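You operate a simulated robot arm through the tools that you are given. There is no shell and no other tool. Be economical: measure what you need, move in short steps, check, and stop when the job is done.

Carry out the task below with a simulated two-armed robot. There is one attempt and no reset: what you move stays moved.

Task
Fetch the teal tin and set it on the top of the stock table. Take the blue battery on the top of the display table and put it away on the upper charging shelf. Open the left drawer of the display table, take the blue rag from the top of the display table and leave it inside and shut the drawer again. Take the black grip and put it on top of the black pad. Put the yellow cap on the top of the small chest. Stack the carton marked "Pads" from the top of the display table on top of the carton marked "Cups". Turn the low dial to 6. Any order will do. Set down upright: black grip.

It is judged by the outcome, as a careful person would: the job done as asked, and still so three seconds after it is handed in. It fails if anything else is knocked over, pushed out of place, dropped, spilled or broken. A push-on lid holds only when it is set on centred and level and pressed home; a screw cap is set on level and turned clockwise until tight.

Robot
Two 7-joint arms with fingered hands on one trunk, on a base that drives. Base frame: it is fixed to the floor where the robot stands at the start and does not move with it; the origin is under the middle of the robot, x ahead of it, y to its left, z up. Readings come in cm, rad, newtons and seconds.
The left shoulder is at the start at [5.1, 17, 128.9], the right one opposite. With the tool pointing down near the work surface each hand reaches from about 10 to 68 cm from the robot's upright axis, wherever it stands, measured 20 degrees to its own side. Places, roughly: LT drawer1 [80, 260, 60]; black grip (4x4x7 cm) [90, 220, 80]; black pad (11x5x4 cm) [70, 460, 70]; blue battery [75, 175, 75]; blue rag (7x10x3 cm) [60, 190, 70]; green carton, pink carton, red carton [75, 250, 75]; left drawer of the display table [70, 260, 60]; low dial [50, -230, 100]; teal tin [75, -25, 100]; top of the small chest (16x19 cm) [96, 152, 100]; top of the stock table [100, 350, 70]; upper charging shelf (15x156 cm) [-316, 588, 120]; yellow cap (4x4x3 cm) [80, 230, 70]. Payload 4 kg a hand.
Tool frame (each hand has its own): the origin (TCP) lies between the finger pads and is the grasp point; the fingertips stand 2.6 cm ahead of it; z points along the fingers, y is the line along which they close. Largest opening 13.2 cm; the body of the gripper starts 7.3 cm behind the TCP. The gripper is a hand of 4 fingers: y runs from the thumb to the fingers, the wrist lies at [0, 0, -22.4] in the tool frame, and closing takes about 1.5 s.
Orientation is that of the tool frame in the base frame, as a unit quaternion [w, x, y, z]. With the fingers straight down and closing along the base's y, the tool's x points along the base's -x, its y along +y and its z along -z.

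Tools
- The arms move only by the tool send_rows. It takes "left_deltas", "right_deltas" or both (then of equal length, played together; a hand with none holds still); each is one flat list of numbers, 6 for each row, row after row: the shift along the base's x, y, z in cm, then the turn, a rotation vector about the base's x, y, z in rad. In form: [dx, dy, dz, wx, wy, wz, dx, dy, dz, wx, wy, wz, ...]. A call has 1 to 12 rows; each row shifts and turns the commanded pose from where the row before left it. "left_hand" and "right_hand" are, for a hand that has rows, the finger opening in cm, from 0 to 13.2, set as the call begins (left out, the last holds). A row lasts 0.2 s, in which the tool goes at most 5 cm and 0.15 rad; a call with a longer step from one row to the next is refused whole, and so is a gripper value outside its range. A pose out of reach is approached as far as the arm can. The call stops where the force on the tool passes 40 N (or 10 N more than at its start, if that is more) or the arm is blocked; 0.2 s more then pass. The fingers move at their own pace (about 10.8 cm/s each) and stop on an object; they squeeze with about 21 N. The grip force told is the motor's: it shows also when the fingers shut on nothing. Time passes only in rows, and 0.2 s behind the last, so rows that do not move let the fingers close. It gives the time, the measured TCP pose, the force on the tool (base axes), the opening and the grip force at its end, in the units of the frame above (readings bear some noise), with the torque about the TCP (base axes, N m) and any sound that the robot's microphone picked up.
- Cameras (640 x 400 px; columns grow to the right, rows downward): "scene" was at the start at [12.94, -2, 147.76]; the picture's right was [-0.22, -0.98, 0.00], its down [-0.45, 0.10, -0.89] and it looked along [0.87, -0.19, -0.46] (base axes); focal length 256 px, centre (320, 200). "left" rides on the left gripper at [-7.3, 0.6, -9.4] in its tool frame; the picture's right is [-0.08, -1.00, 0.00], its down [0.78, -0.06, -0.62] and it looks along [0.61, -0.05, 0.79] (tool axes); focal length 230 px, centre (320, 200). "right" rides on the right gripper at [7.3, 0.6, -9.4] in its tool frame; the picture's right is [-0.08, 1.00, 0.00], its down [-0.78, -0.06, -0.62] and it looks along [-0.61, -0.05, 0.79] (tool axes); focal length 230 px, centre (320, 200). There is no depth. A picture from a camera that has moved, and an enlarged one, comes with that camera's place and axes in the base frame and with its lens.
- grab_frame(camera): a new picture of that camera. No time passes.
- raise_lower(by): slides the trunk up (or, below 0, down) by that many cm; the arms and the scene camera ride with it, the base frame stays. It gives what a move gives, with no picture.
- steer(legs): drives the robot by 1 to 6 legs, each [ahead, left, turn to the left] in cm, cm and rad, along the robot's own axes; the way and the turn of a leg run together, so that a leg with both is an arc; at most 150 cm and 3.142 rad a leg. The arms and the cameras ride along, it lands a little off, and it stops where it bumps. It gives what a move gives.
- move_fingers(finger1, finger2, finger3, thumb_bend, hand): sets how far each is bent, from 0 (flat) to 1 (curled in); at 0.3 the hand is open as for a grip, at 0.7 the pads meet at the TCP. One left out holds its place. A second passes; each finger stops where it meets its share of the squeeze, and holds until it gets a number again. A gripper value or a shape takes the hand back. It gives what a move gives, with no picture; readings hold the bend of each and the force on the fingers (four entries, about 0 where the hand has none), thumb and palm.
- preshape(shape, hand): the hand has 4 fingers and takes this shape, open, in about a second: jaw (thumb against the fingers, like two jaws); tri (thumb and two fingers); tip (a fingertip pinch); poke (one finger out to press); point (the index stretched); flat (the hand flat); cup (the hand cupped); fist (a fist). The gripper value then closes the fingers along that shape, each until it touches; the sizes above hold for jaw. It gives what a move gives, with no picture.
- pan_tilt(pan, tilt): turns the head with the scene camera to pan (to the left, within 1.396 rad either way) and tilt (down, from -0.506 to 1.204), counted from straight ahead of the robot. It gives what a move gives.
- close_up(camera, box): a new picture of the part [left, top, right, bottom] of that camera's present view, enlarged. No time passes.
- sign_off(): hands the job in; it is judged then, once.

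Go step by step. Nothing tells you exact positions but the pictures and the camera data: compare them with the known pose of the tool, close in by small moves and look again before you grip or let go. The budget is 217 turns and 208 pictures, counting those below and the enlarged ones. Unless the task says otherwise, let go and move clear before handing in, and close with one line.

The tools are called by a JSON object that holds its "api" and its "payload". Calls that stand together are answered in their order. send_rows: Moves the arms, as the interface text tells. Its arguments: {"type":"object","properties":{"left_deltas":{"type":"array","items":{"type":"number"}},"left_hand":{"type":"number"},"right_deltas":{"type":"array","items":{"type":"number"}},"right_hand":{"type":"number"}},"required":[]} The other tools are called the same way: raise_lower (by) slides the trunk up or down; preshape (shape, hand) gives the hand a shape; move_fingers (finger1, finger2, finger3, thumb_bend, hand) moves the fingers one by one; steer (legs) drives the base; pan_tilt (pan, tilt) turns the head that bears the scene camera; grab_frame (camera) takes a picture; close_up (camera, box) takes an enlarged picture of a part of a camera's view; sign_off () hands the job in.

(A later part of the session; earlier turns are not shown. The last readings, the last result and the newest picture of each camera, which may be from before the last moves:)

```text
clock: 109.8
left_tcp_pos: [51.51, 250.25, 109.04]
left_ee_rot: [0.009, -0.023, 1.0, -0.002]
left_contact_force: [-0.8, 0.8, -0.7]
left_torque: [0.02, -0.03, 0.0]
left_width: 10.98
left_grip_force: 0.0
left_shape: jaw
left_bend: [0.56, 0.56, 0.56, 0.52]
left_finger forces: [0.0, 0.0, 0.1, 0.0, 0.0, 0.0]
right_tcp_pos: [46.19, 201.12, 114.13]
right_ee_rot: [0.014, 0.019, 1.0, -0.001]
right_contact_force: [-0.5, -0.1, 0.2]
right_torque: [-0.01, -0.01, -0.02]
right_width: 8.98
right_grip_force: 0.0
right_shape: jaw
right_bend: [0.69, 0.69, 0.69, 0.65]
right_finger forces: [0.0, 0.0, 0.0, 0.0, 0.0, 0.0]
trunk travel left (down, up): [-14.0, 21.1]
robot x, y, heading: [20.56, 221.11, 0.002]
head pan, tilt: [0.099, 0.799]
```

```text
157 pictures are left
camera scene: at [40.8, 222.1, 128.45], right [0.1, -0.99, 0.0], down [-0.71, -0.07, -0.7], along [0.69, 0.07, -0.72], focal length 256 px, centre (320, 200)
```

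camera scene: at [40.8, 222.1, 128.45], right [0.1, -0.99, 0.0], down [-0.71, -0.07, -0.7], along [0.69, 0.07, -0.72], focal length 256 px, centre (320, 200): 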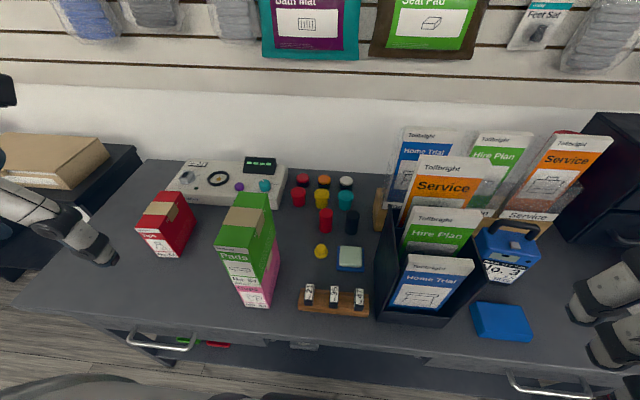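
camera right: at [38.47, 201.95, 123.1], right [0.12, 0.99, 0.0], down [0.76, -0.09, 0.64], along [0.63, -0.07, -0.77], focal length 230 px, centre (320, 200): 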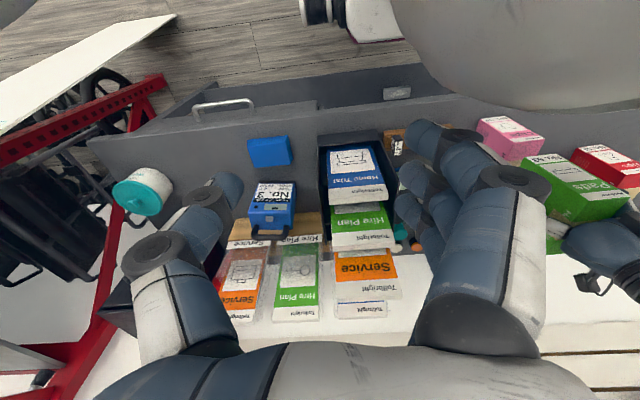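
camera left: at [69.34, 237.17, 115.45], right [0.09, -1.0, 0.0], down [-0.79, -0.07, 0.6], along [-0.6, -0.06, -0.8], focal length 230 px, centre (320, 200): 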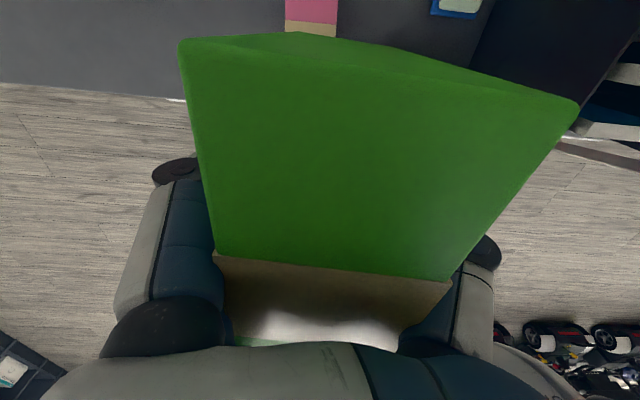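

Stacked neatly. Next the yellow cap: shift left so the right hand faces it, then come over it with the hand turned 90° (the sponge dish is close on one side).

{"api": "steer", "payload": {"legs": [[4, 17, 0]]}}

{"api": "send_rows", "payload": {"right_deltas": [2, 0.6, -1.5, 0, 0, 0.143, 2, 0.6, -1.5, 0, 0, 0.143, 2, 0.6, -1.5, 0, 0, 0.143, 2, 0.6, -1.5, 0, 0, 0.143, 2, 0.6, -1.5, 0, 0, 0.143, 2.5, 0.6, -1.5, 0, 0, 0.143, 2.5, 0.6, -1.5, 0, 0, 0.143, 2.5, 0.6, -1.5, 0, 0, 0.143, 2.5, 0.6, -1.5, 0, 0, 0.143, 2.5, 0.6, -1.5, 0, 0, 0.143, 2.5, 0.6, -1.5, 0, 0, 0.141], "right_hand": 9}}

{"api": "grab_frame", "payload": {"camera": "right"}}

{"api": "grab_frame", "payload": {"camera": "scene"}}

```text
clock: 112.0
left_tcp_pos: [55.67, 267.95, 108.94]
left_ee_rot: [0.009, -0.022, 1.0, -0.001]
left_contact_force: [0.0, 1.1, -0.5]
left_torque: [0.03, 0.01, -0.01]
left_width: 10.97
left_grip_force: 0.1
left_shape: jaw
left_bend: [0.56, 0.56, 0.56, 0.52]
left_finger forces: [0.0, 0.0, 0.0, 0.0, 0.0, 0.0]
right_tcp_pos: [50.12, 218.87, 113.92]
right_ee_rot: [0.014, 0.02, 1.0, -0.002]
right_contact_force: [-0.4, 0.2, -0.2]
right_torque: [0.0, -0.03, -0.01]
right_width: 8.97
right_grip_force: 0.2
right_shape: jaw
right_bend: [0.69, 0.69, 0.69, 0.65]
right_finger forces: [0.0, 0.0, 0.0, 0.0, 0.1, 0.0]
trunk travel left (down, up): [-14.0, 21.1]
robot x, y, heading: [24.55, 239.09, 0.001]
head pan, tilt: [0.099, 0.799]
```

```text
clock: 114.4
left_tcp_pos: [55.77, 268.03, 108.93]
left_ee_rot: [0.007, -0.023, 1.0, -0.001]
left_contact_force: [0.1, -0.7, 0.6]
left_torque: [0.03, 0.02, -0.01]
left_width: 10.96
left_grip_force: 0.1
left_shape: jaw
left_bend: [0.56, 0.56, 0.56, 0.52]
left_finger forces: [0.1, 0.0, 0.0, 0.0, 0.1, 0.0]
right_tcp_pos: [75.25, 225.5, 97.55]
right_ee_rot: [0.011, -0.694, 0.72, 0.01]
right_contact_force: [-0.1, -0.1, -0.5]
right_torque: [0.0, 0.02, 0.03]
right_width: 8.99
right_grip_force: 0.1
right_shape: jaw
right_bend: [0.69, 0.69, 0.69, 0.65]
right_finger forces: [0.0, 0.1, 0.0, 0.1, 0.0, 0.1]
trunk travel left (down, up): [-14.0, 21.1]
robot x, y, heading: [24.48, 239.11, -0.002]
head pan, tilt: [0.099, 0.799]
```

```text
156 pictures are left
camera right: at [74.18, 217.99, 106.51], right [-0.99, 0.12, 0.0], down [0.09, 0.76, 0.64], along [0.07, 0.64, -0.77], focal length 230 px, centre (320, 200)
```

right: 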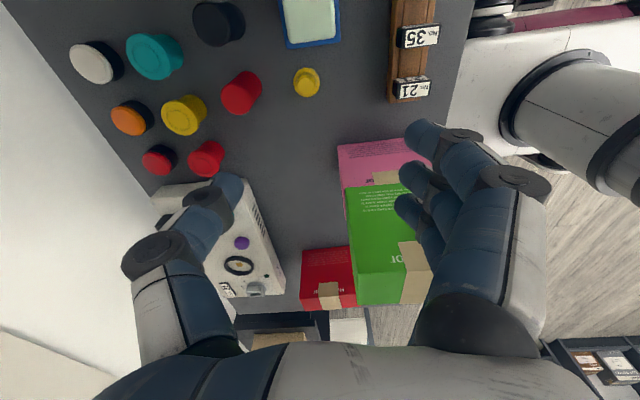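

```text
155 pictures are left
camera scene: at [45.0, 239.92, 128.41], right [0.1, -0.99, 0.0], down [-0.71, -0.07, -0.7], along [0.69, 0.07, -0.72], focal length 256 px, centre (320, 200)
```

scene: 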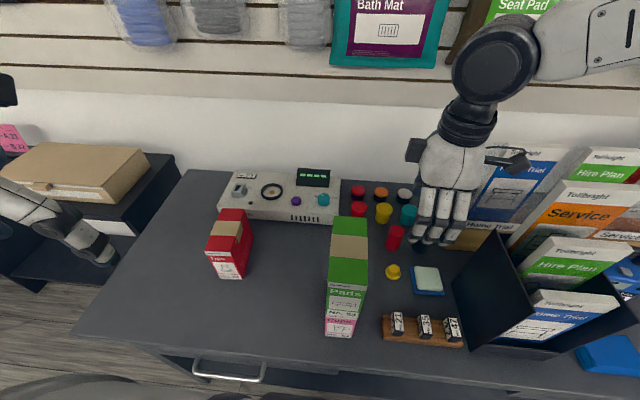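

Cap at ≈[76.7,225.6]. Centre and descend to just above.

{"api": "send_rows", "payload": {"right_deltas": [1.4, 0.1, -3, 0, 0, -0.02, 0, 0, -4, 0, 0, 0, 0, 0, -4, 0, 0, 0, 0, 0, -4, 0, 0, 0, 0, 0, -3, 0, 0, 0, 0, 0, -3, 0, 0, 0], "right_hand": 8}}

{"api": "grab_frame", "payload": {"camera": "right"}}

{"api": "close_up", "payload": {"camera": "scene", "box": [330, 190, 490, 290]}}

```text
clock: 115.8
left_tcp_pos: [55.73, 268.07, 108.94]
left_ee_rot: [0.008, -0.022, 1.0, 0.0]
left_contact_force: [0.2, -0.2, -0.2]
left_torque: [-0.01, -0.03, 0.02]
left_width: 10.97
left_grip_force: 0.1
left_shape: jaw
left_bend: [0.56, 0.56, 0.56, 0.52]
left_finger forces: [0.0, 0.0, 0.0, 0.1, 0.0, 0.0]
right_tcp_pos: [76.54, 225.52, 76.35]
right_ee_rot: [0.011, -0.686, 0.728, 0.01]
right_contact_force: [-0.4, 0.5, -0.4]
right_torque: [-0.01, 0.02, -0.02]
right_width: 8.05
right_grip_force: 0.2
right_shape: jaw
right_bend: [0.71, 0.71, 0.71, 0.69]
right_finger forces: [0.0, 0.1, 0.1, 0.0, 0.1, 0.0]
trunk travel left (down, up): [-14.0, 21.1]
robot x, y, heading: [24.46, 239.13, -0.005]
head pan, tilt: [0.099, 0.799]
```

```text
154 pictures are left
camera right: at [75.3, 218.09, 85.4], right [-0.99, 0.14, 0.0], down [0.11, 0.76, 0.64], along [0.09, 0.63, -0.77], focal length 230 px, centre (320, 200)
```

right: 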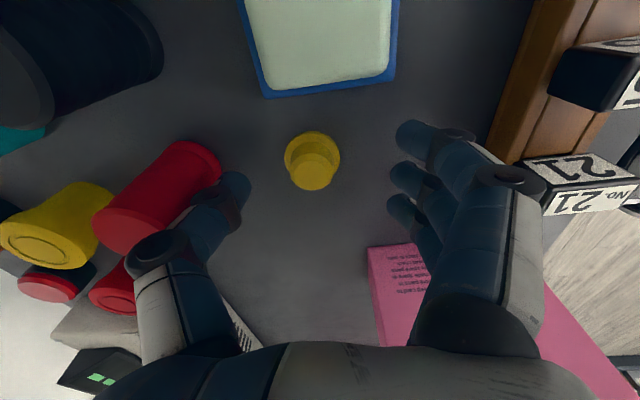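

```text
4.00 times, centred on (410, 240) of scene
camera zoom: at [44.98, 239.91, 128.41], right [0.1, -0.99, 0.0], down [-0.71, -0.07, -0.7], along [0.69, 0.07, -0.72], focal length 1023 px, centre (-40, 40)
```

zoom: 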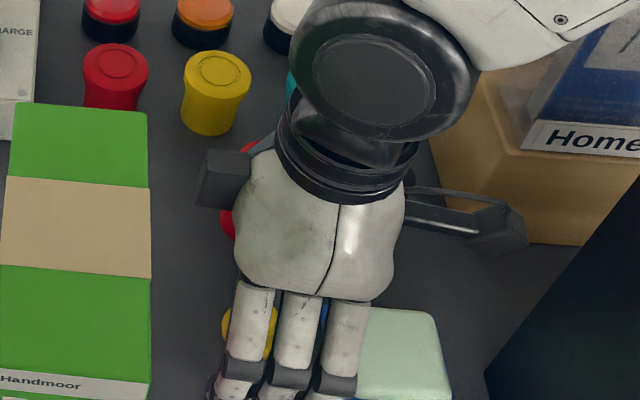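

Centred on the cap. Descend guarded and close.

{"api": "send_rows", "payload": {"right_deltas": [0.2, 0.2, -1, 0, 0, 0, 0, 0, -0.7, 0, 0, 0, 0, 0, -0.5, 0, 0, 0, 0, 0, -0.4, 0, 0, 0]}}

{"api": "send_rows", "payload": {"right_deltas": [0, 0, 0, 0, 0, 0, 0, 0, 0, 0, 0, 0, 0, 0, 0, 0, 0, 0, 0, 0, 0, 0, 0, 0, 0, 0, 0, 0, 0, 0, 0, 0, 0, 0, 0, 0, 0, 0, 0, 0, 0, 0, 0, 0, 0, 0, 0, 0], "right_hand": 2}}

{"api": "grab_frame", "payload": {"camera": "right"}}

```text
clock: 116.8
left_tcp_pos: [55.51, 268.09, 109.04]
left_ee_rot: [0.011, -0.021, 1.0, -0.001]
left_contact_force: [0.8, -0.6, -0.1]
left_torque: [0.0, 0.0, 0.01]
left_width: 10.96
left_grip_force: 0.0
left_shape: jaw
left_bend: [0.56, 0.56, 0.56, 0.52]
left_finger forces: [0.0, 0.0, 0.0, 0.0, 0.0, 0.1]
right_tcp_pos: [76.88, 225.84, 74.57]
right_ee_rot: [0.014, -0.685, 0.728, 0.006]
right_contact_force: [-0.1, -3.4, 37.9]
right_torque: [-0.39, 2.02, 0.13]
right_width: 8.06
right_grip_force: 0.1
right_shape: jaw
right_bend: [0.73, 0.72, 0.71, 0.69]
right_finger forces: [19.2, 12.7, 5.7, 0.0, 0.1, 0.1]
trunk travel left (down, up): [-14.0, 21.1]
robot x, y, heading: [24.37, 239.02, 0.005]
head pan, tilt: [0.099, 0.799]
stopped in row 4 (right hand): the force on the tool passed its limit at 45 N (the readings are from after the stop); the commanded pose is now the measured one
```

```text
clock: 117.3
left_tcp_pos: [55.57, 267.96, 109.02]
left_ee_rot: [0.009, -0.021, 1.0, -0.002]
left_contact_force: [-0.9, -0.1, -0.4]
left_torque: [0.01, 0.01, 0.0]
left_width: 10.99
left_grip_force: 0.0
left_shape: jaw
left_bend: [0.56, 0.56, 0.56, 0.52]
left_finger forces: [0.1, 0.1, 0.1, 0.0, 0.1, 0.1]
right_tcp_pos: [76.97, 225.95, 74.58]
right_ee_rot: [0.016, -0.683, 0.73, 0.005]
right_contact_force: [-3.4, -3.0, 37.7]
right_torque: [-0.35, 2.06, 0.18]
right_width: 3.39
right_grip_force: 3.5
right_shape: jaw
right_bend: [0.73, 0.72, 0.72, 0.67]
right_finger forces: [18.8, 12.5, 6.2, 0.0, 0.2, 0.0]
trunk travel left (down, up): [-14.0, 21.1]
robot x, y, heading: [24.35, 238.63, 0.003]
head pan, tilt: [0.099, 0.799]
stopped in row 2 (right hand): the force on the tool passed its limit at 48 N (the readings are from after the stop); the commanded pose is now the measured one
```

```text
152 pictures are left
camera right: at [75.57, 218.34, 83.69], right [-0.99, 0.14, -0.01], down [0.1, 0.76, 0.64], along [0.1, 0.63, -0.77], focal length 230 px, centre (320, 200)
```

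right: 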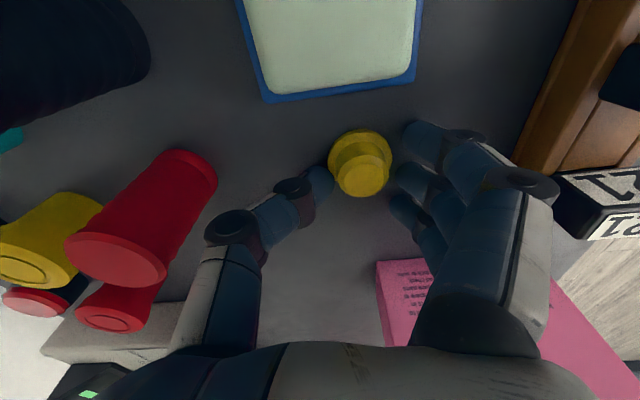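

The fingertips press the table; ease up 0.7 cm and continue closing.

{"api": "send_rows", "payload": {"right_deltas": [0, 0, 0.7, 0, 0, 0, 0, 0, 0, 0, 0, 0, 0, 0, 0, 0, 0, 0, 0, 0, 0, 0, 0, 0, 0, 0, 0, 0, 0, 0, 0, 0, 0, 0, 0, 0], "right_hand": 2}}

{"api": "grab_frame", "payload": {"camera": "right"}}

```text
clock: 118.7
left_tcp_pos: [55.72, 268.15, 108.99]
left_ee_rot: [0.008, -0.021, 1.0, -0.001]
left_contact_force: [-0.2, -1.0, 0.1]
left_torque: [-0.03, 0.01, 0.0]
left_width: 10.98
left_grip_force: 0.1
left_shape: jaw
left_bend: [0.56, 0.56, 0.56, 0.52]
left_finger forces: [0.1, 0.0, 0.0, 0.0, 0.0, 0.1]
right_tcp_pos: [77.02, 225.81, 74.99]
right_ee_rot: [0.013, -0.684, 0.729, 0.008]
right_contact_force: [0.6, 0.3, 0.1]
right_torque: [0.01, 0.02, 0.0]
right_width: 2.11
right_grip_force: 21.3
right_shape: jaw
right_bend: [0.73, 0.73, 0.75, 0.67]
right_finger forces: [7.5, 5.9, 0.0, 0.0, 10.5, 0.0]
trunk travel left (down, up): [-14.0, 21.1]
robot x, y, heading: [24.52, 239.1, -0.003]
head pan, tilt: [0.099, 0.799]
```

```text
151 pictures are left
camera right: at [75.71, 218.35, 84.17], right [-0.99, 0.14, -0.01], down [0.1, 0.76, 0.64], along [0.09, 0.63, -0.77], focal length 230 px, centre (320, 200)
```

right: 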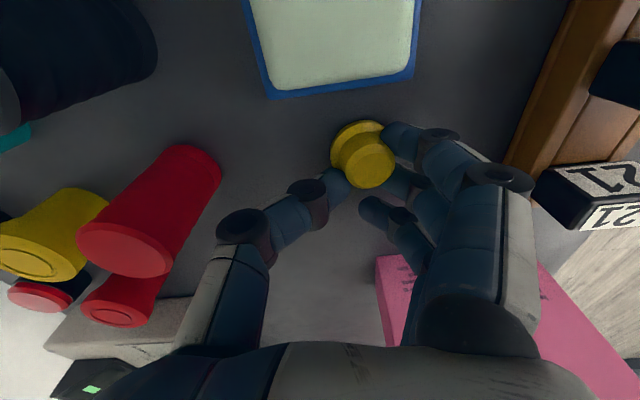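

Grip holds between thumb and two fingers. Lift a little and check.

{"api": "send_rows", "payload": {"right_deltas": [0, 0, 0.5, 0, 0, 0, 0, 0, 1, 0, 0, 0, 0, 0, 1.5, 0, 0, 0, 0, 0, 2, 0, 0, 0]}}

{"api": "grab_frame", "payload": {"camera": "right"}}

```text
clock: 119.7
left_tcp_pos: [55.77, 267.97, 109.05]
left_ee_rot: [0.01, -0.021, 1.0, -0.001]
left_contact_force: [0.6, 0.0, 0.4]
left_torque: [-0.02, -0.01, 0.02]
left_width: 10.98
left_grip_force: 0.1
left_shape: jaw
left_bend: [0.56, 0.56, 0.56, 0.52]
left_finger forces: [0.1, 0.1, 0.0, 0.0, 0.0, 0.0]
right_tcp_pos: [77.1, 225.92, 80.36]
right_ee_rot: [0.014, -0.685, 0.728, 0.007]
right_contact_force: [0.5, 0.4, -0.3]
right_torque: [-0.01, 0.0, 0.01]
right_width: 2.13
right_grip_force: 21.1
right_shape: jaw
right_bend: [0.73, 0.73, 0.75, 0.67]
right_finger forces: [7.8, 5.8, 0.0, 0.0, 10.6, 0.0]
trunk travel left (down, up): [-14.0, 21.1]
robot x, y, heading: [24.7, 239.21, -0.0]
head pan, tilt: [0.099, 0.799]
```

```text
150 pictures are left
camera right: at [75.69, 218.34, 89.33], right [-0.99, 0.14, -0.01], down [0.1, 0.76, 0.64], along [0.09, 0.63, -0.77], focal length 230 px, centre (320, 200)
```

right: 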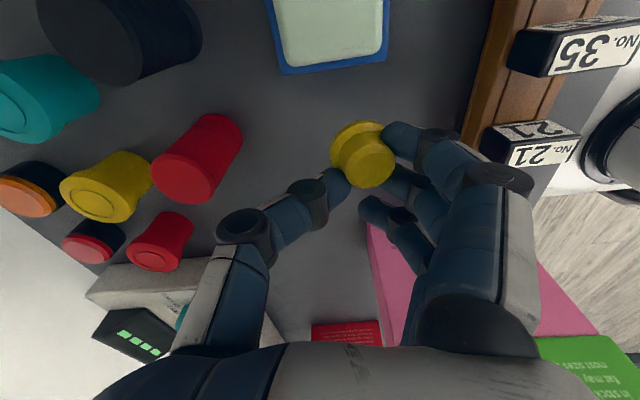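

Held well. Raise high, retract, and strafe right toward the chest for a look.

{"api": "send_rows", "payload": {"right_deltas": [0, 0, 4, 0, 0, 0, 0, 0, 4, 0, 0, 0, 0, 0, 4, 0, 0, 0, 0, 0, 4, 0, 0, 0, 0, 0, 4, 0, 0, 0, -1, 0, 4, 0, 0, 0, -2, 0, 4, 0, 0, 0, -3, 0, 3, 0, 0, 0, -4, 0, 3, 0, 0, 0, -4, 0, 0, 0, 0, 0, -4, 0, 0, 0, 0, 0, -4, 0, 0, 0, 0, 0]}}

{"api": "steer", "payload": {"legs": [[-10, -50, 0]]}}

{"api": "pan_tilt", "payload": {"pan": -0.4, "tilt": 0.5}}

{"api": "grab_frame", "payload": {"camera": "scene"}}

{"api": "grab_frame", "payload": {"camera": "right"}}

```text
clock: 122.3
left_tcp_pos: [55.56, 268.05, 109.11]
left_ee_rot: [0.008, -0.022, 1.0, 0.0]
left_contact_force: [0.1, 0.5, -0.7]
left_torque: [0.01, 0.01, 0.01]
left_width: 10.97
left_grip_force: 0.2
left_shape: jaw
left_bend: [0.56, 0.56, 0.56, 0.52]
left_finger forces: [0.0, 0.0, 0.0, 0.1, 0.0, 0.0]
right_tcp_pos: [55.11, 225.87, 114.19]
right_ee_rot: [0.014, -0.684, 0.73, 0.007]
right_contact_force: [-0.2, 0.3, -1.0]
right_torque: [0.01, 0.0, 0.0]
right_width: 2.07
right_grip_force: 20.7
right_shape: jaw
right_bend: [0.73, 0.73, 0.75, 0.67]
right_finger forces: [7.9, 5.3, 0.0, 0.1, 10.0, 0.1]
trunk travel left (down, up): [-14.0, 21.1]
robot x, y, heading: [24.48, 239.42, 0.001]
head pan, tilt: [0.099, 0.799]
```

```text
clock: 127.2
left_tcp_pos: [45.71, 219.05, 109.05]
left_ee_rot: [0.009, -0.026, 1.0, -0.001]
left_contact_force: [-0.1, 0.3, 0.2]
left_torque: [0.02, 0.02, 0.01]
left_width: 10.95
left_grip_force: 0.0
left_shape: jaw
left_bend: [0.56, 0.56, 0.56, 0.52]
left_finger forces: [0.1, 0.1, 0.1, 0.0, 0.0, 0.0]
right_tcp_pos: [45.52, 177.07, 114.25]
right_ee_rot: [0.014, -0.687, 0.726, 0.007]
right_contact_force: [0.2, -0.2, -0.1]
right_torque: [-0.02, 0.01, -0.01]
right_width: 2.13
right_grip_force: 21.0
right_shape: jaw
right_bend: [0.73, 0.73, 0.75, 0.67]
right_finger forces: [7.9, 5.2, 0.1, 0.0, 10.0, 0.0]
trunk travel left (down, up): [-14.0, 21.1]
robot x, y, heading: [14.61, 189.7, 0.01]
head pan, tilt: [0.099, 0.799]
```

```text
clock: 128.1
left_tcp_pos: [45.62, 219.15, 109.06]
left_ee_rot: [0.008, -0.026, 1.0, -0.001]
left_contact_force: [-0.2, 0.1, -0.6]
left_torque: [-0.05, -0.02, -0.02]
left_width: 10.98
left_grip_force: 0.1
left_shape: jaw
left_bend: [0.56, 0.56, 0.56, 0.52]
left_finger forces: [0.0, 0.0, 0.0, 0.1, 0.0, 0.0]
right_tcp_pos: [45.41, 176.97, 114.26]
right_ee_rot: [0.013, -0.688, 0.726, 0.007]
right_contact_force: [0.1, 0.4, -0.2]
right_torque: [-0.03, -0.01, 0.0]
right_width: 2.09
right_grip_force: 20.9
right_shape: jaw
right_bend: [0.73, 0.73, 0.75, 0.67]
right_finger forces: [7.9, 5.2, 0.0, 0.1, 9.9, 0.0]
trunk travel left (down, up): [-14.0, 21.1]
robot x, y, heading: [14.85, 189.98, 0.007]
head pan, tilt: [-0.4, 0.499]
```

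```text
149 pictures are left
camera scene: at [35.46, 186.57, 131.02], right [-0.38, -0.93, 0.0], down [-0.44, 0.18, -0.88], along [0.81, -0.33, -0.48], focal length 256 px, centre (320, 200)
```

scene: 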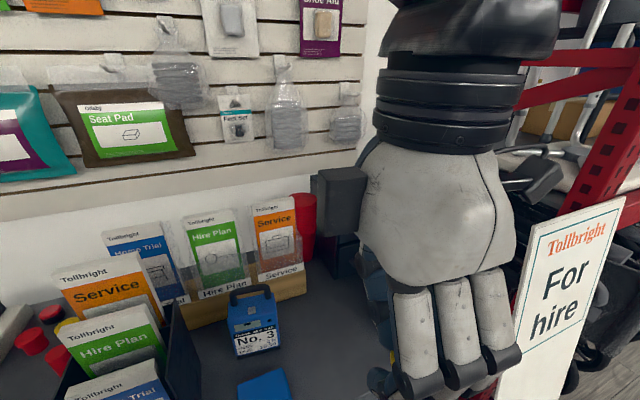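

```text
148 pictures are left
camera right: at [44.16, 169.5, 123.24], right [-0.99, 0.13, -0.01], down [0.1, 0.76, 0.64], along [0.09, 0.63, -0.77], focal length 230 px, centre (320, 200)
```

right: 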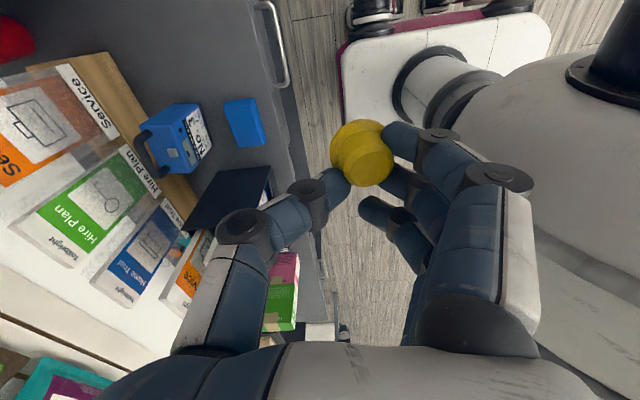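

The "hire" sign stands at x≈52, y 117–147, top z≈108, near the chest. I'll raise the trunk and approach from further left so the right arm stays clear of it.

{"api": "raise_lower", "payload": {"by": 12}}

{"api": "steer", "payload": {"legs": [[20, 13, 0]]}}

{"api": "pan_tilt", "payload": {"pan": -0.8, "tilt": 0.55}}

{"api": "grab_frame", "payload": {"camera": "scene"}}

```text
clock: 129.6
left_tcp_pos: [45.71, 219.17, 120.97]
left_ee_rot: [0.008, -0.026, 1.0, -0.001]
left_contact_force: [-0.5, -0.5, -0.3]
left_torque: [-0.01, -0.01, 0.01]
left_width: 11.0
left_grip_force: 0.0
left_shape: jaw
left_bend: [0.56, 0.56, 0.56, 0.52]
left_finger forces: [0.0, 0.1, 0.1, 0.1, 0.0, 0.1]
right_tcp_pos: [45.43, 176.96, 126.17]
right_ee_rot: [0.013, -0.687, 0.726, 0.008]
right_contact_force: [-0.4, -0.4, -0.2]
right_torque: [0.01, 0.0, -0.02]
right_width: 2.11
right_grip_force: 21.2
right_shape: jaw
right_bend: [0.73, 0.73, 0.75, 0.67]
right_finger forces: [8.0, 5.2, 0.0, 0.0, 10.0, 0.0]
trunk travel left (down, up): [-26.0, 9.1]
robot x, y, heading: [14.42, 189.98, 0.007]
head pan, tilt: [-0.4, 0.499]
```

```text
clock: 131.4
left_tcp_pos: [62.58, 231.91, 121.07]
left_ee_rot: [0.008, -0.022, 1.0, -0.001]
left_contact_force: [-0.2, -0.1, 0.0]
left_torque: [-0.01, -0.02, -0.01]
left_width: 10.99
left_grip_force: 0.1
left_shape: jaw
left_bend: [0.56, 0.56, 0.56, 0.52]
left_finger forces: [0.0, 0.0, 0.0, 0.0, 0.0, 0.0]
right_tcp_pos: [61.99, 189.69, 126.23]
right_ee_rot: [0.015, -0.685, 0.729, 0.006]
right_contact_force: [0.6, -0.3, -0.5]
right_torque: [0.0, -0.01, -0.01]
right_width: 2.1
right_grip_force: 21.0
right_shape: jaw
right_bend: [0.73, 0.73, 0.75, 0.67]
right_finger forces: [8.0, 5.3, 0.1, 0.1, 10.0, 0.1]
trunk travel left (down, up): [-26.0, 9.1]
robot x, y, heading: [31.38, 203.21, 0.001]
head pan, tilt: [-0.4, 0.499]
```

```text
clock: 132.2
left_tcp_pos: [62.72, 231.71, 120.97]
left_ee_rot: [0.009, -0.022, 1.0, 0.0]
left_contact_force: [0.0, -0.3, 0.6]
left_torque: [-0.01, 0.04, -0.04]
left_width: 10.97
left_grip_force: 0.1
left_shape: jaw
left_bend: [0.56, 0.56, 0.56, 0.52]
left_finger forces: [0.0, 0.0, 0.1, 0.0, 0.0, 0.0]
right_tcp_pos: [62.19, 189.75, 126.14]
right_ee_rot: [0.015, -0.685, 0.729, 0.007]
right_contact_force: [0.3, -0.5, 0.6]
right_torque: [0.01, 0.02, -0.03]
right_width: 2.1
right_grip_force: 21.0
right_shape: jaw
right_bend: [0.73, 0.73, 0.75, 0.67]
right_finger forces: [8.0, 5.2, 0.1, 0.0, 10.1, 0.0]
trunk travel left (down, up): [-26.0, 9.1]
robot x, y, heading: [31.35, 202.92, 0.002]
head pan, tilt: [-0.799, 0.55]
```

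```text
147 pictures are left
camera scene: at [42.46, 196.43, 143.02], right [-0.72, -0.7, 0.0], down [-0.36, 0.37, -0.85], along [0.59, -0.61, -0.52], focal length 256 px, centre (320, 200)
```

scene: 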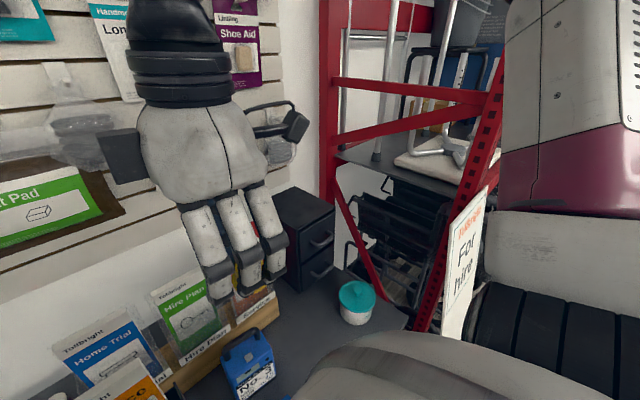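

Chest top ≈ z 96–97, near-front corner ≈[86,142], extending back-left. Shift right slightly and swing the hand above it.

{"api": "steer", "payload": {"legs": [[0, -8, 0]]}}

{"api": "send_rows", "payload": {"right_deltas": [3, -2.7, -0.6, 0, 0, 0, 3, -2.7, -0.6, 0, 0, 0, 3, -2.7, -0.6, 0, 0, 0, 3, -2.7, -0.6, 0, 0, 0, 3, -2.7, -0.6, 0, 0, 0, 3, -2.7, -0.6, 0, 0, 0, 3, -2.7, -0.6, 0, 0, 0, 3, -2.7, -0.6, 0, 0, 0, 3, -2.7, -0.6, 0, 0, 0, 3, -2.7, -0.6, 0, 0, 0]}}

{"api": "grab_frame", "payload": {"camera": "scene"}}

{"api": "grab_frame", "payload": {"camera": "right"}}

```text
clock: 133.6
left_tcp_pos: [62.67, 223.75, 121.05]
left_ee_rot: [0.009, -0.021, 1.0, -0.001]
left_contact_force: [0.1, 0.1, 0.1]
left_torque: [-0.02, 0.0, -0.02]
left_width: 10.99
left_grip_force: 0.0
left_shape: jaw
left_bend: [0.56, 0.56, 0.56, 0.52]
left_finger forces: [0.0, 0.0, 0.0, 0.1, 0.1, 0.0]
right_tcp_pos: [62.15, 181.63, 126.1]
right_ee_rot: [0.014, -0.684, 0.729, 0.008]
right_contact_force: [0.0, -0.5, 0.1]
right_torque: [0.04, 0.02, -0.01]
right_width: 2.11
right_grip_force: 20.7
right_shape: jaw
right_bend: [0.73, 0.73, 0.75, 0.67]
right_finger forces: [7.9, 5.2, 0.0, 0.1, 10.0, 0.1]
trunk travel left (down, up): [-26.0, 9.1]
robot x, y, heading: [31.39, 194.93, 0.004]
head pan, tilt: [-0.799, 0.55]
```

```text
clock: 135.8
left_tcp_pos: [62.81, 223.78, 120.98]
left_ee_rot: [0.008, -0.022, 1.0, -0.001]
left_contact_force: [0.3, -0.3, -0.4]
left_torque: [0.0, -0.04, 0.01]
left_width: 10.95
left_grip_force: 0.1
left_shape: jaw
left_bend: [0.56, 0.56, 0.56, 0.52]
left_finger forces: [0.0, 0.1, 0.0, 0.0, 0.0, 0.1]
right_tcp_pos: [92.4, 154.37, 120.18]
right_ee_rot: [0.013, -0.685, 0.729, 0.009]
right_contact_force: [-0.1, -0.3, -0.5]
right_torque: [0.02, -0.02, -0.01]
right_width: 2.12
right_grip_force: 20.5
right_shape: jaw
right_bend: [0.73, 0.73, 0.75, 0.67]
right_finger forces: [7.9, 5.0, 0.1, 0.1, 10.0, 0.0]
trunk travel left (down, up): [-26.0, 9.1]
robot x, y, heading: [31.68, 195.17, 0.003]
head pan, tilt: [-0.799, 0.55]
```

```text
146 pictures are left
camera scene: at [42.6, 188.42, 142.99], right [-0.72, -0.7, 0.0], down [-0.37, 0.37, -0.85], along [0.59, -0.61, -0.52], focal length 256 px, centre (320, 200)
```

scene: 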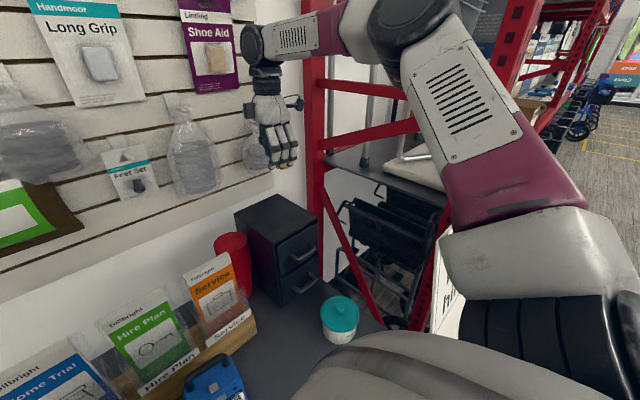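

```text
145 pictures are left
camera right: at [90.95, 146.89, 129.21], right [-0.99, 0.14, 0.0], down [0.1, 0.76, 0.64], along [0.09, 0.63, -0.77], focal length 230 px, centre (320, 200)
```

right: 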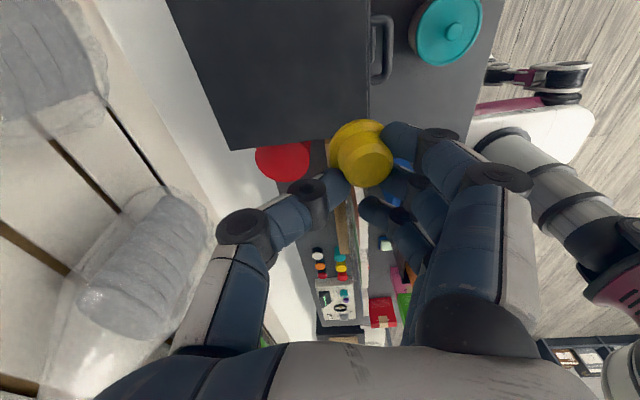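

Chest top spans x 86–106, y 143–162. Move inward a bit and descend with guard.

{"api": "send_rows", "payload": {"right_deltas": [1, -0.7, -2, 0, 0, 0, 1, -0.7, -3, 0, 0, 0, 0, 0, -3, 0, 0, 0, 0, 0, -3, 0, 0, 0, 0, 0, -2, 0, 0, 0]}}

{"api": "grab_frame", "payload": {"camera": "right"}}

{"api": "close_up", "payload": {"camera": "scene", "box": [210, 140, 370, 300]}}

```text
clock: 137.0
left_tcp_pos: [62.68, 223.83, 121.09]
left_ee_rot: [0.009, -0.022, 1.0, -0.001]
left_contact_force: [0.0, -0.1, -0.6]
left_torque: [0.0, 0.02, -0.02]
left_width: 10.97
left_grip_force: 0.0
left_shape: jaw
left_bend: [0.56, 0.56, 0.56, 0.52]
left_finger forces: [0.0, 0.0, 0.1, 0.0, 0.0, 0.0]
right_tcp_pos: [94.28, 153.51, 107.13]
right_ee_rot: [0.014, -0.685, 0.729, 0.007]
right_contact_force: [0.0, 0.7, 0.3]
right_torque: [-0.01, 0.03, 0.03]
right_width: 2.11
right_grip_force: 21.1
right_shape: jaw
right_bend: [0.73, 0.73, 0.75, 0.67]
right_finger forces: [7.9, 4.8, 0.0, 0.0, 9.9, 0.1]
trunk travel left (down, up): [-26.0, 9.1]
robot x, y, heading: [31.53, 195.06, 0.003]
head pan, tilt: [-0.799, 0.55]
```

```text
144 pictures are left
camera right: at [93.06, 145.94, 116.16], right [-0.99, 0.14, -0.01], down [0.1, 0.76, 0.64], along [0.09, 0.63, -0.77], focal length 230 px, centre (320, 200)
```

right: 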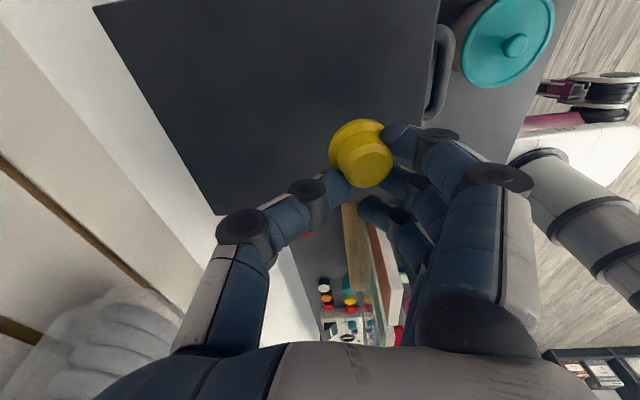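

```text
2.50 times, centred on (290, 220) of scene
camera zoom: at [42.49, 188.47, 143.01], right [-0.72, -0.7, 0.0], down [-0.36, 0.37, -0.85], along [0.59, -0.61, -0.52], focal length 639 px, centre (395, 150)
```

zoom: 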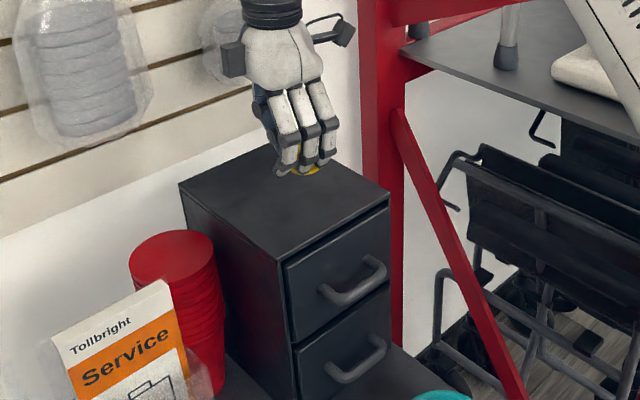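

Cap is above the chest top. Lower guarded.

{"api": "send_rows", "payload": {"right_deltas": [0, -0.5, -1, 0, 0, 0, 0, -0.5, -1, 0, 0, 0, 0, 0, -0.6, 0, 0, 0, 0, 0, -0.5, 0, 0, 0, 0, 0, -0.5, 0, 0, 0, 0, 0, -0.5, 0, 0, 0, 0, 0, -0.5, 0, 0, 0, 0, 0, -0.5, 0, 0, 0, 0, 0, -0.5, 0, 0, 0, 0, 0, -0.5, 0, 0, 0, 0, 0, -0.5, 0, 0, 0]}}

{"api": "close_up", "payload": {"camera": "scene", "box": [210, 140, 370, 300]}}

```text
clock: 139.3
left_tcp_pos: [62.61, 223.9, 121.08]
left_ee_rot: [0.009, -0.021, 1.0, -0.002]
left_contact_force: [-0.5, 0.7, -0.1]
left_torque: [0.02, 0.02, 0.01]
left_width: 10.98
left_grip_force: 0.1
left_shape: jaw
left_bend: [0.56, 0.56, 0.56, 0.52]
left_finger forces: [0.0, 0.0, 0.0, 0.1, 0.0, 0.0]
right_tcp_pos: [94.37, 152.27, 101.81]
right_ee_rot: [0.018, -0.683, 0.73, 0.003]
right_contact_force: [-6.6, -1.7, 26.7]
right_torque: [-0.33, 1.41, 0.03]
right_width: 2.14
right_grip_force: 20.8
right_shape: jaw
right_bend: [0.75, 0.74, 0.75, 0.67]
right_finger forces: [22.3, 15.8, 0.1, 0.0, 7.5, 0.0]
trunk travel left (down, up): [-26.0, 9.1]
robot x, y, heading: [31.59, 195.09, -0.001]
head pan, tilt: [-0.799, 0.55]
stopped in row 11 (right hand): the force on the tool passed its limit at 44 N (the readings are from after the stop); the commanded pose is now the measured one
```

```text
2.50 times, centred on (290, 220) of scene
camera zoom: at [42.19, 188.6, 143.06], right [-0.72, -0.7, 0.0], down [-0.36, 0.37, -0.85], along [0.6, -0.61, -0.52], focal length 639 px, centre (395, 150)
```

zoom: 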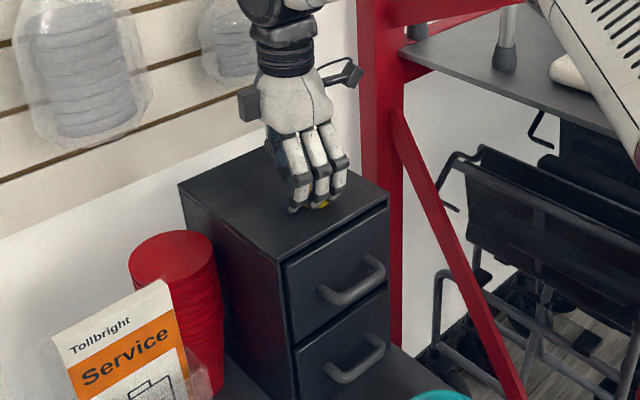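

Contact. Ease up 0.3, open, and rise.

{"api": "send_rows", "payload": {"right_deltas": [0, 0, 0.3, 0, 0, 0, 0, 0, 0, 0, 0, 0, 0, 0, 0, 0, 0, 0, 0, 0, 0, 0, 0, 0], "right_hand": 6}}

{"api": "grab_frame", "payload": {"camera": "right"}}

```text
clock: 140.3
left_tcp_pos: [62.63, 223.94, 121.06]
left_ee_rot: [0.01, -0.022, 1.0, -0.002]
left_contact_force: [-0.2, 0.5, 1.3]
left_torque: [0.01, -0.01, 0.02]
left_width: 10.99
left_grip_force: 0.1
left_shape: jaw
left_bend: [0.56, 0.56, 0.56, 0.52]
left_finger forces: [0.0, 0.1, 0.0, 0.0, 0.0, 0.0]
right_tcp_pos: [94.23, 152.43, 101.9]
right_ee_rot: [0.016, -0.684, 0.729, 0.003]
right_contact_force: [-2.2, 0.7, 19.8]
right_torque: [-0.19, 0.76, -0.07]
right_width: 6.05
right_grip_force: 0.2
right_shape: jaw
right_bend: [0.74, 0.74, 0.73, 0.7]
right_finger forces: [12.8, 7.8, 0.1, 0.0, 0.1, 0.1]
trunk travel left (down, up): [-26.0, 9.1]
robot x, y, heading: [31.48, 195.07, -0.001]
head pan, tilt: [-0.799, 0.55]
```

```text
141 pictures are left
camera right: at [92.92, 144.83, 110.97], right [-0.99, 0.14, -0.01], down [0.1, 0.76, 0.64], along [0.1, 0.63, -0.77], focal length 230 px, centre (320, 200)
```

right: 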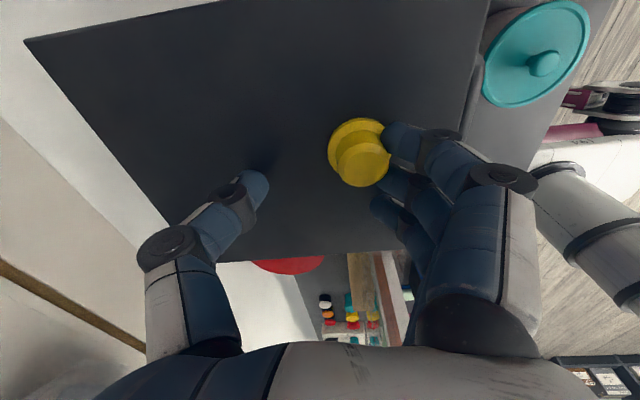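

The cap sits upright on the chest. Separate, rise and withdraw.

{"api": "send_rows", "payload": {"right_deltas": [-0.6, 0, 0.4, 0, 0, 0, -0.4, 0, 1, 0, 0, 0, 0, 0, 3, 0, 0, 0, 0, 0, 4, 0, 0, 0, 0, 0, 4, 0, 0, 0, 0, 0, 4, 0, 0, 0, -3, 3, 2, 0, 0, 0, -3, 3, 2, 0, 0, 0, -3, 3, 1, 0, 0, 0, -3, 3, 0, 0, 0, 0, -3, 3, 0, 0, 0, 0, -3, 3, 0, 0, 0, 0], "right_hand": 7}}

{"api": "send_rows", "payload": {"right_deltas": [-2, 1, -0.5, 0, 0, -0.143, -2, 1, -0.5, 0, 0, -0.143, -2, 1, -0.5, 0, 0, -0.143, -2, 1, -0.5, 0, 0, -0.143, -2, 1, -0.5, 0, 0, -0.143, -1, 1, -0.5, 0, 0, -0.143, 0, 1, -0.5, 0, 0, -0.143, 0, 1, -0.5, 0, 0, -0.143, 0, 1, -0.5, 0, 0, -0.143, 0, 0, 0, 0, 0, -0.143, 0, 0, 0, 0, 0, -0.08]}}

{"api": "close_up", "payload": {"camera": "scene", "box": [210, 140, 370, 300]}}

{"api": "grab_frame", "payload": {"camera": "right"}}

```text
clock: 142.9
left_tcp_pos: [62.65, 223.78, 121.08]
left_ee_rot: [0.009, -0.022, 1.0, -0.001]
left_contact_force: [0.7, 0.7, -0.6]
left_torque: [-0.02, -0.01, -0.02]
left_width: 10.99
left_grip_force: 0.0
left_shape: jaw
left_bend: [0.56, 0.56, 0.56, 0.52]
left_finger forces: [0.0, 0.0, 0.0, 0.0, 0.1, 0.1]
right_tcp_pos: [75.52, 170.06, 123.17]
right_ee_rot: [0.016, -0.685, 0.729, 0.004]
right_contact_force: [0.2, 0.2, -0.8]
right_torque: [0.0, 0.0, 0.02]
right_width: 6.89
right_grip_force: 0.0
right_shape: jaw
right_bend: [0.72, 0.72, 0.72, 0.7]
right_finger forces: [0.0, 0.1, 0.0, 0.1, 0.0, 0.0]
trunk travel left (down, up): [-26.0, 9.1]
robot x, y, heading: [31.44, 194.81, -0.003]
head pan, tilt: [-0.799, 0.55]
```

```text
clock: 145.3
left_tcp_pos: [62.7, 223.83, 120.99]
left_ee_rot: [0.009, -0.022, 1.0, -0.001]
left_contact_force: [0.1, 0.4, -0.4]
left_torque: [-0.05, 0.0, -0.01]
left_width: 10.98
left_grip_force: 0.0
left_shape: jaw
left_bend: [0.56, 0.56, 0.56, 0.52]
left_finger forces: [0.0, 0.0, 0.0, 0.0, 0.1, 0.1]
right_tcp_pos: [64.34, 179.32, 118.49]
right_ee_rot: [0.015, 0.002, 1.0, -0.007]
right_contact_force: [-0.2, 0.1, 0.3]
right_torque: [-0.01, 0.01, 0.0]
right_width: 6.94
right_grip_force: 0.0
right_shape: jaw
right_bend: [0.72, 0.72, 0.72, 0.7]
right_finger forces: [0.0, 0.0, 0.1, 0.0, 0.0, 0.0]
trunk travel left (down, up): [-26.0, 9.1]
robot x, y, heading: [31.48, 195.12, 0.003]
head pan, tilt: [-0.799, 0.55]
```

```text
2.50 times, centred on (290, 220) of scene
camera zoom: at [42.48, 188.48, 143.01], right [-0.72, -0.7, 0.0], down [-0.36, 0.37, -0.85], along [0.59, -0.61, -0.52], focal length 639 px, centre (395, 150)
```

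zoom: 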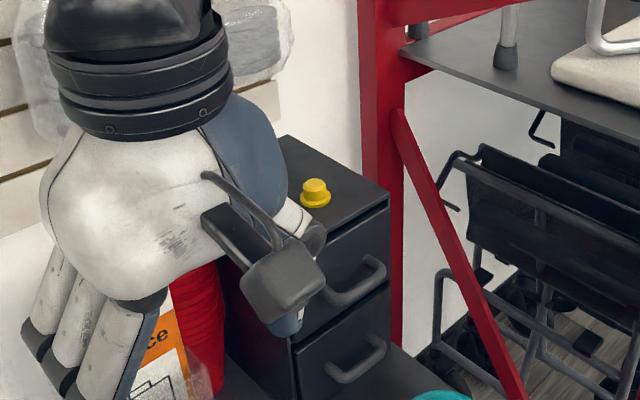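

```text
139 pictures are left
camera right: at [56.6, 180.05, 127.61], right [0.08, 1.0, -0.01], down [0.77, -0.06, 0.64], along [0.64, -0.06, -0.77], focal length 230 px, centre (320, 200)
```

right: 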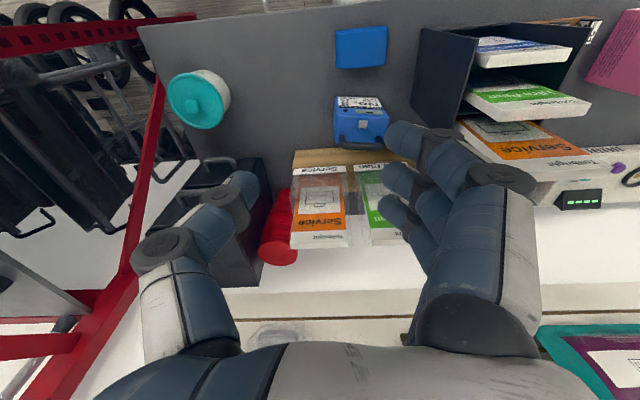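

Cap is on the chest. Now take the blue rag (≈[63,187], 7 cm in x, 10 in y) with the right hand turned 90°.

{"api": "send_rows", "payload": {"right_deltas": [-0.1, 0.73, -2, 0, 0, 0.143, -0.1, 0.73, -2, 0, 0, 0.143, -0.1, 0.73, -2, 0, 0, 0.143, -0.1, 0.73, -2, 0, 0, 0.143, -0.1, 0.73, -2, 0, 0, 0.143, -0.1, 0.73, -2, 0, 0, 0.143, -0.1, 0.73, -2, 0, 0, 0.143, -0.1, 0.73, -2, 0, 0, 0.143, -0.1, 0.73, -2, 0, 0, 0.143, -0.1, 0.73, -2, 0, 0, 0.143, -0.1, 0.73, -2, 0, 0, 0.141], "right_hand": 12}}

{"api": "grab_frame", "payload": {"camera": "right"}}

{"api": "pan_tilt", "payload": {"pan": -0.3, "tilt": 0.9}}

{"api": "grab_frame", "payload": {"camera": "scene"}}

```text
clock: 147.7
left_tcp_pos: [62.74, 223.79, 121.08]
left_ee_rot: [0.008, -0.021, 1.0, -0.002]
left_contact_force: [0.4, 0.2, -1.3]
left_torque: [-0.03, 0.04, 0.0]
left_width: 11.0
left_grip_force: 0.1
left_shape: jaw
left_bend: [0.56, 0.56, 0.56, 0.52]
left_finger forces: [0.0, 0.1, 0.0, 0.0, 0.1, 0.0]
right_tcp_pos: [63.43, 187.44, 96.44]
right_ee_rot: [-0.014, 0.707, -0.707, -0.005]
right_contact_force: [-0.7, 0.5, -0.9]
right_torque: [-0.03, 0.0, -0.03]
right_width: 11.99
right_grip_force: 0.0
right_shape: jaw
right_bend: [0.47, 0.47, 0.47, 0.43]
right_finger forces: [0.0, 0.0, 0.0, 0.0, 0.0, 0.0]
trunk travel left (down, up): [-26.0, 9.1]
robot x, y, heading: [31.81, 194.96, -0.001]
head pan, tilt: [-0.799, 0.55]
```

```text
138 pictures are left
camera right: at [62.54, 179.78, 105.55], right [-1.0, 0.08, -0.01], down [0.05, 0.77, 0.64], along [0.06, 0.64, -0.77], focal length 230 px, centre (320, 200)
```

right: 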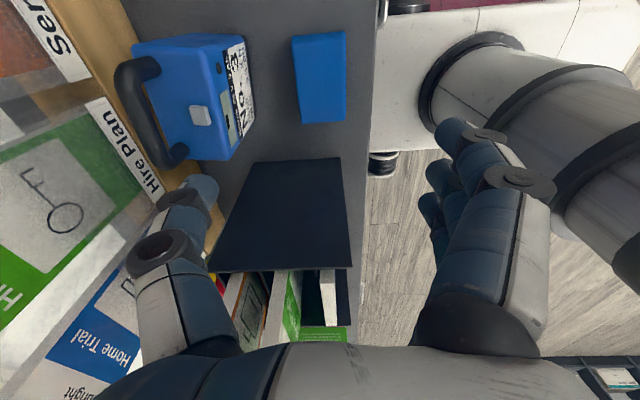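

```text
clock: 148.6
left_tcp_pos: [62.76, 223.87, 121.04]
left_ee_rot: [0.01, -0.022, 1.0, 0.0]
left_contact_force: [0.4, 0.4, 0.3]
left_torque: [0.01, -0.03, 0.01]
left_width: 10.97
left_grip_force: 0.0
left_shape: jaw
left_bend: [0.56, 0.56, 0.56, 0.52]
left_finger forces: [0.0, 0.0, 0.0, 0.0, 0.1, 0.0]
right_tcp_pos: [63.46, 187.38, 96.48]
right_ee_rot: [0.015, -0.706, 0.708, 0.005]
right_contact_force: [-0.1, -0.4, -0.1]
right_torque: [-0.02, 0.0, 0.0]
right_width: 11.99
right_grip_force: 0.0
right_shape: jaw
right_bend: [0.47, 0.47, 0.47, 0.43]
right_finger forces: [0.0, 0.0, 0.0, 0.0, 0.0, 0.0]
trunk travel left (down, up): [-26.0, 9.1]
robot x, y, heading: [31.7, 194.99, 0.001]
head pan, tilt: [-0.3, 0.901]
```

```text
137 pictures are left
camera scene: at [43.42, 192.65, 140.09], right [-0.3, -0.96, 0.0], down [-0.75, 0.23, -0.62], along [0.59, -0.18, -0.78], focal length 256 px, centre (320, 200)
```

scene: 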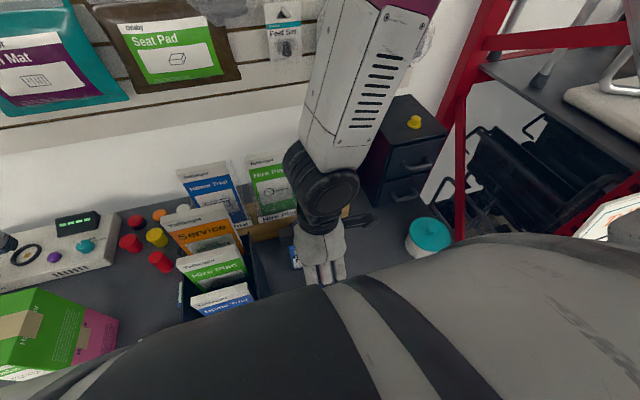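

Hand is centred on the rag. Narrow to 9.5 cm and descend.

{"api": "send_rows", "payload": {"right_deltas": [-0.1, -0.1, -4, 0, 0, 0, 0, 0, -4, 0, 0, 0, 0, 0, -4, 0, 0, 0, 0, 0, -4, 0, 0, 0, 0, 0, -3, 0, 0, 0], "right_hand": 9.5}}

{"api": "grab_frame", "payload": {"camera": "right"}}

```text
clock: 149.8
left_tcp_pos: [62.72, 223.92, 120.95]
left_ee_rot: [0.009, -0.022, 1.0, -0.001]
left_contact_force: [0.1, -0.4, -0.6]
left_torque: [0.0, -0.02, -0.02]
left_width: 10.98
left_grip_force: 0.1
left_shape: jaw
left_bend: [0.56, 0.56, 0.56, 0.52]
left_finger forces: [0.0, 0.0, 0.1, 0.0, 0.1, 0.0]
right_tcp_pos: [65.41, 186.84, 80.0]
right_ee_rot: [0.035, -0.675, 0.736, 0.015]
right_contact_force: [-1.6, 0.3, 0.5]
right_torque: [-0.03, -0.11, 0.04]
right_width: 9.52
right_grip_force: 0.0
right_shape: jaw
right_bend: [0.66, 0.66, 0.66, 0.62]
right_finger forces: [0.1, 0.0, 0.1, 0.1, 1.3, 0.1]
right hand out of reach, approached as far as the arm can: row 2
trunk travel left (down, up): [-26.0, 9.1]
robot x, y, heading: [31.45, 194.85, -0.002]
head pan, tilt: [-0.3, 0.901]
```

```text
136 pictures are left
camera right: at [63.67, 178.98, 88.77], right [-0.99, 0.17, -0.02], down [0.11, 0.73, 0.67], along [0.13, 0.66, -0.74], focal length 230 px, centre (320, 200)
```

right: 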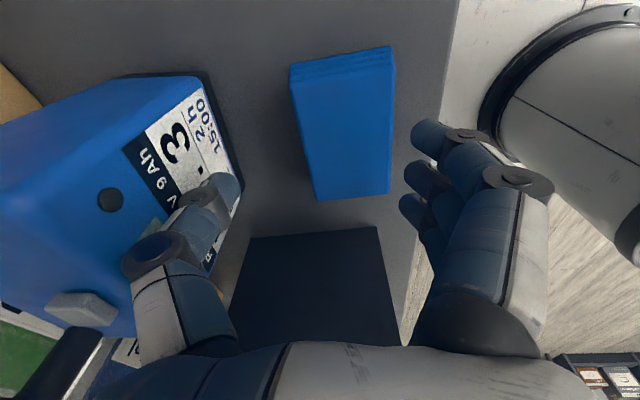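

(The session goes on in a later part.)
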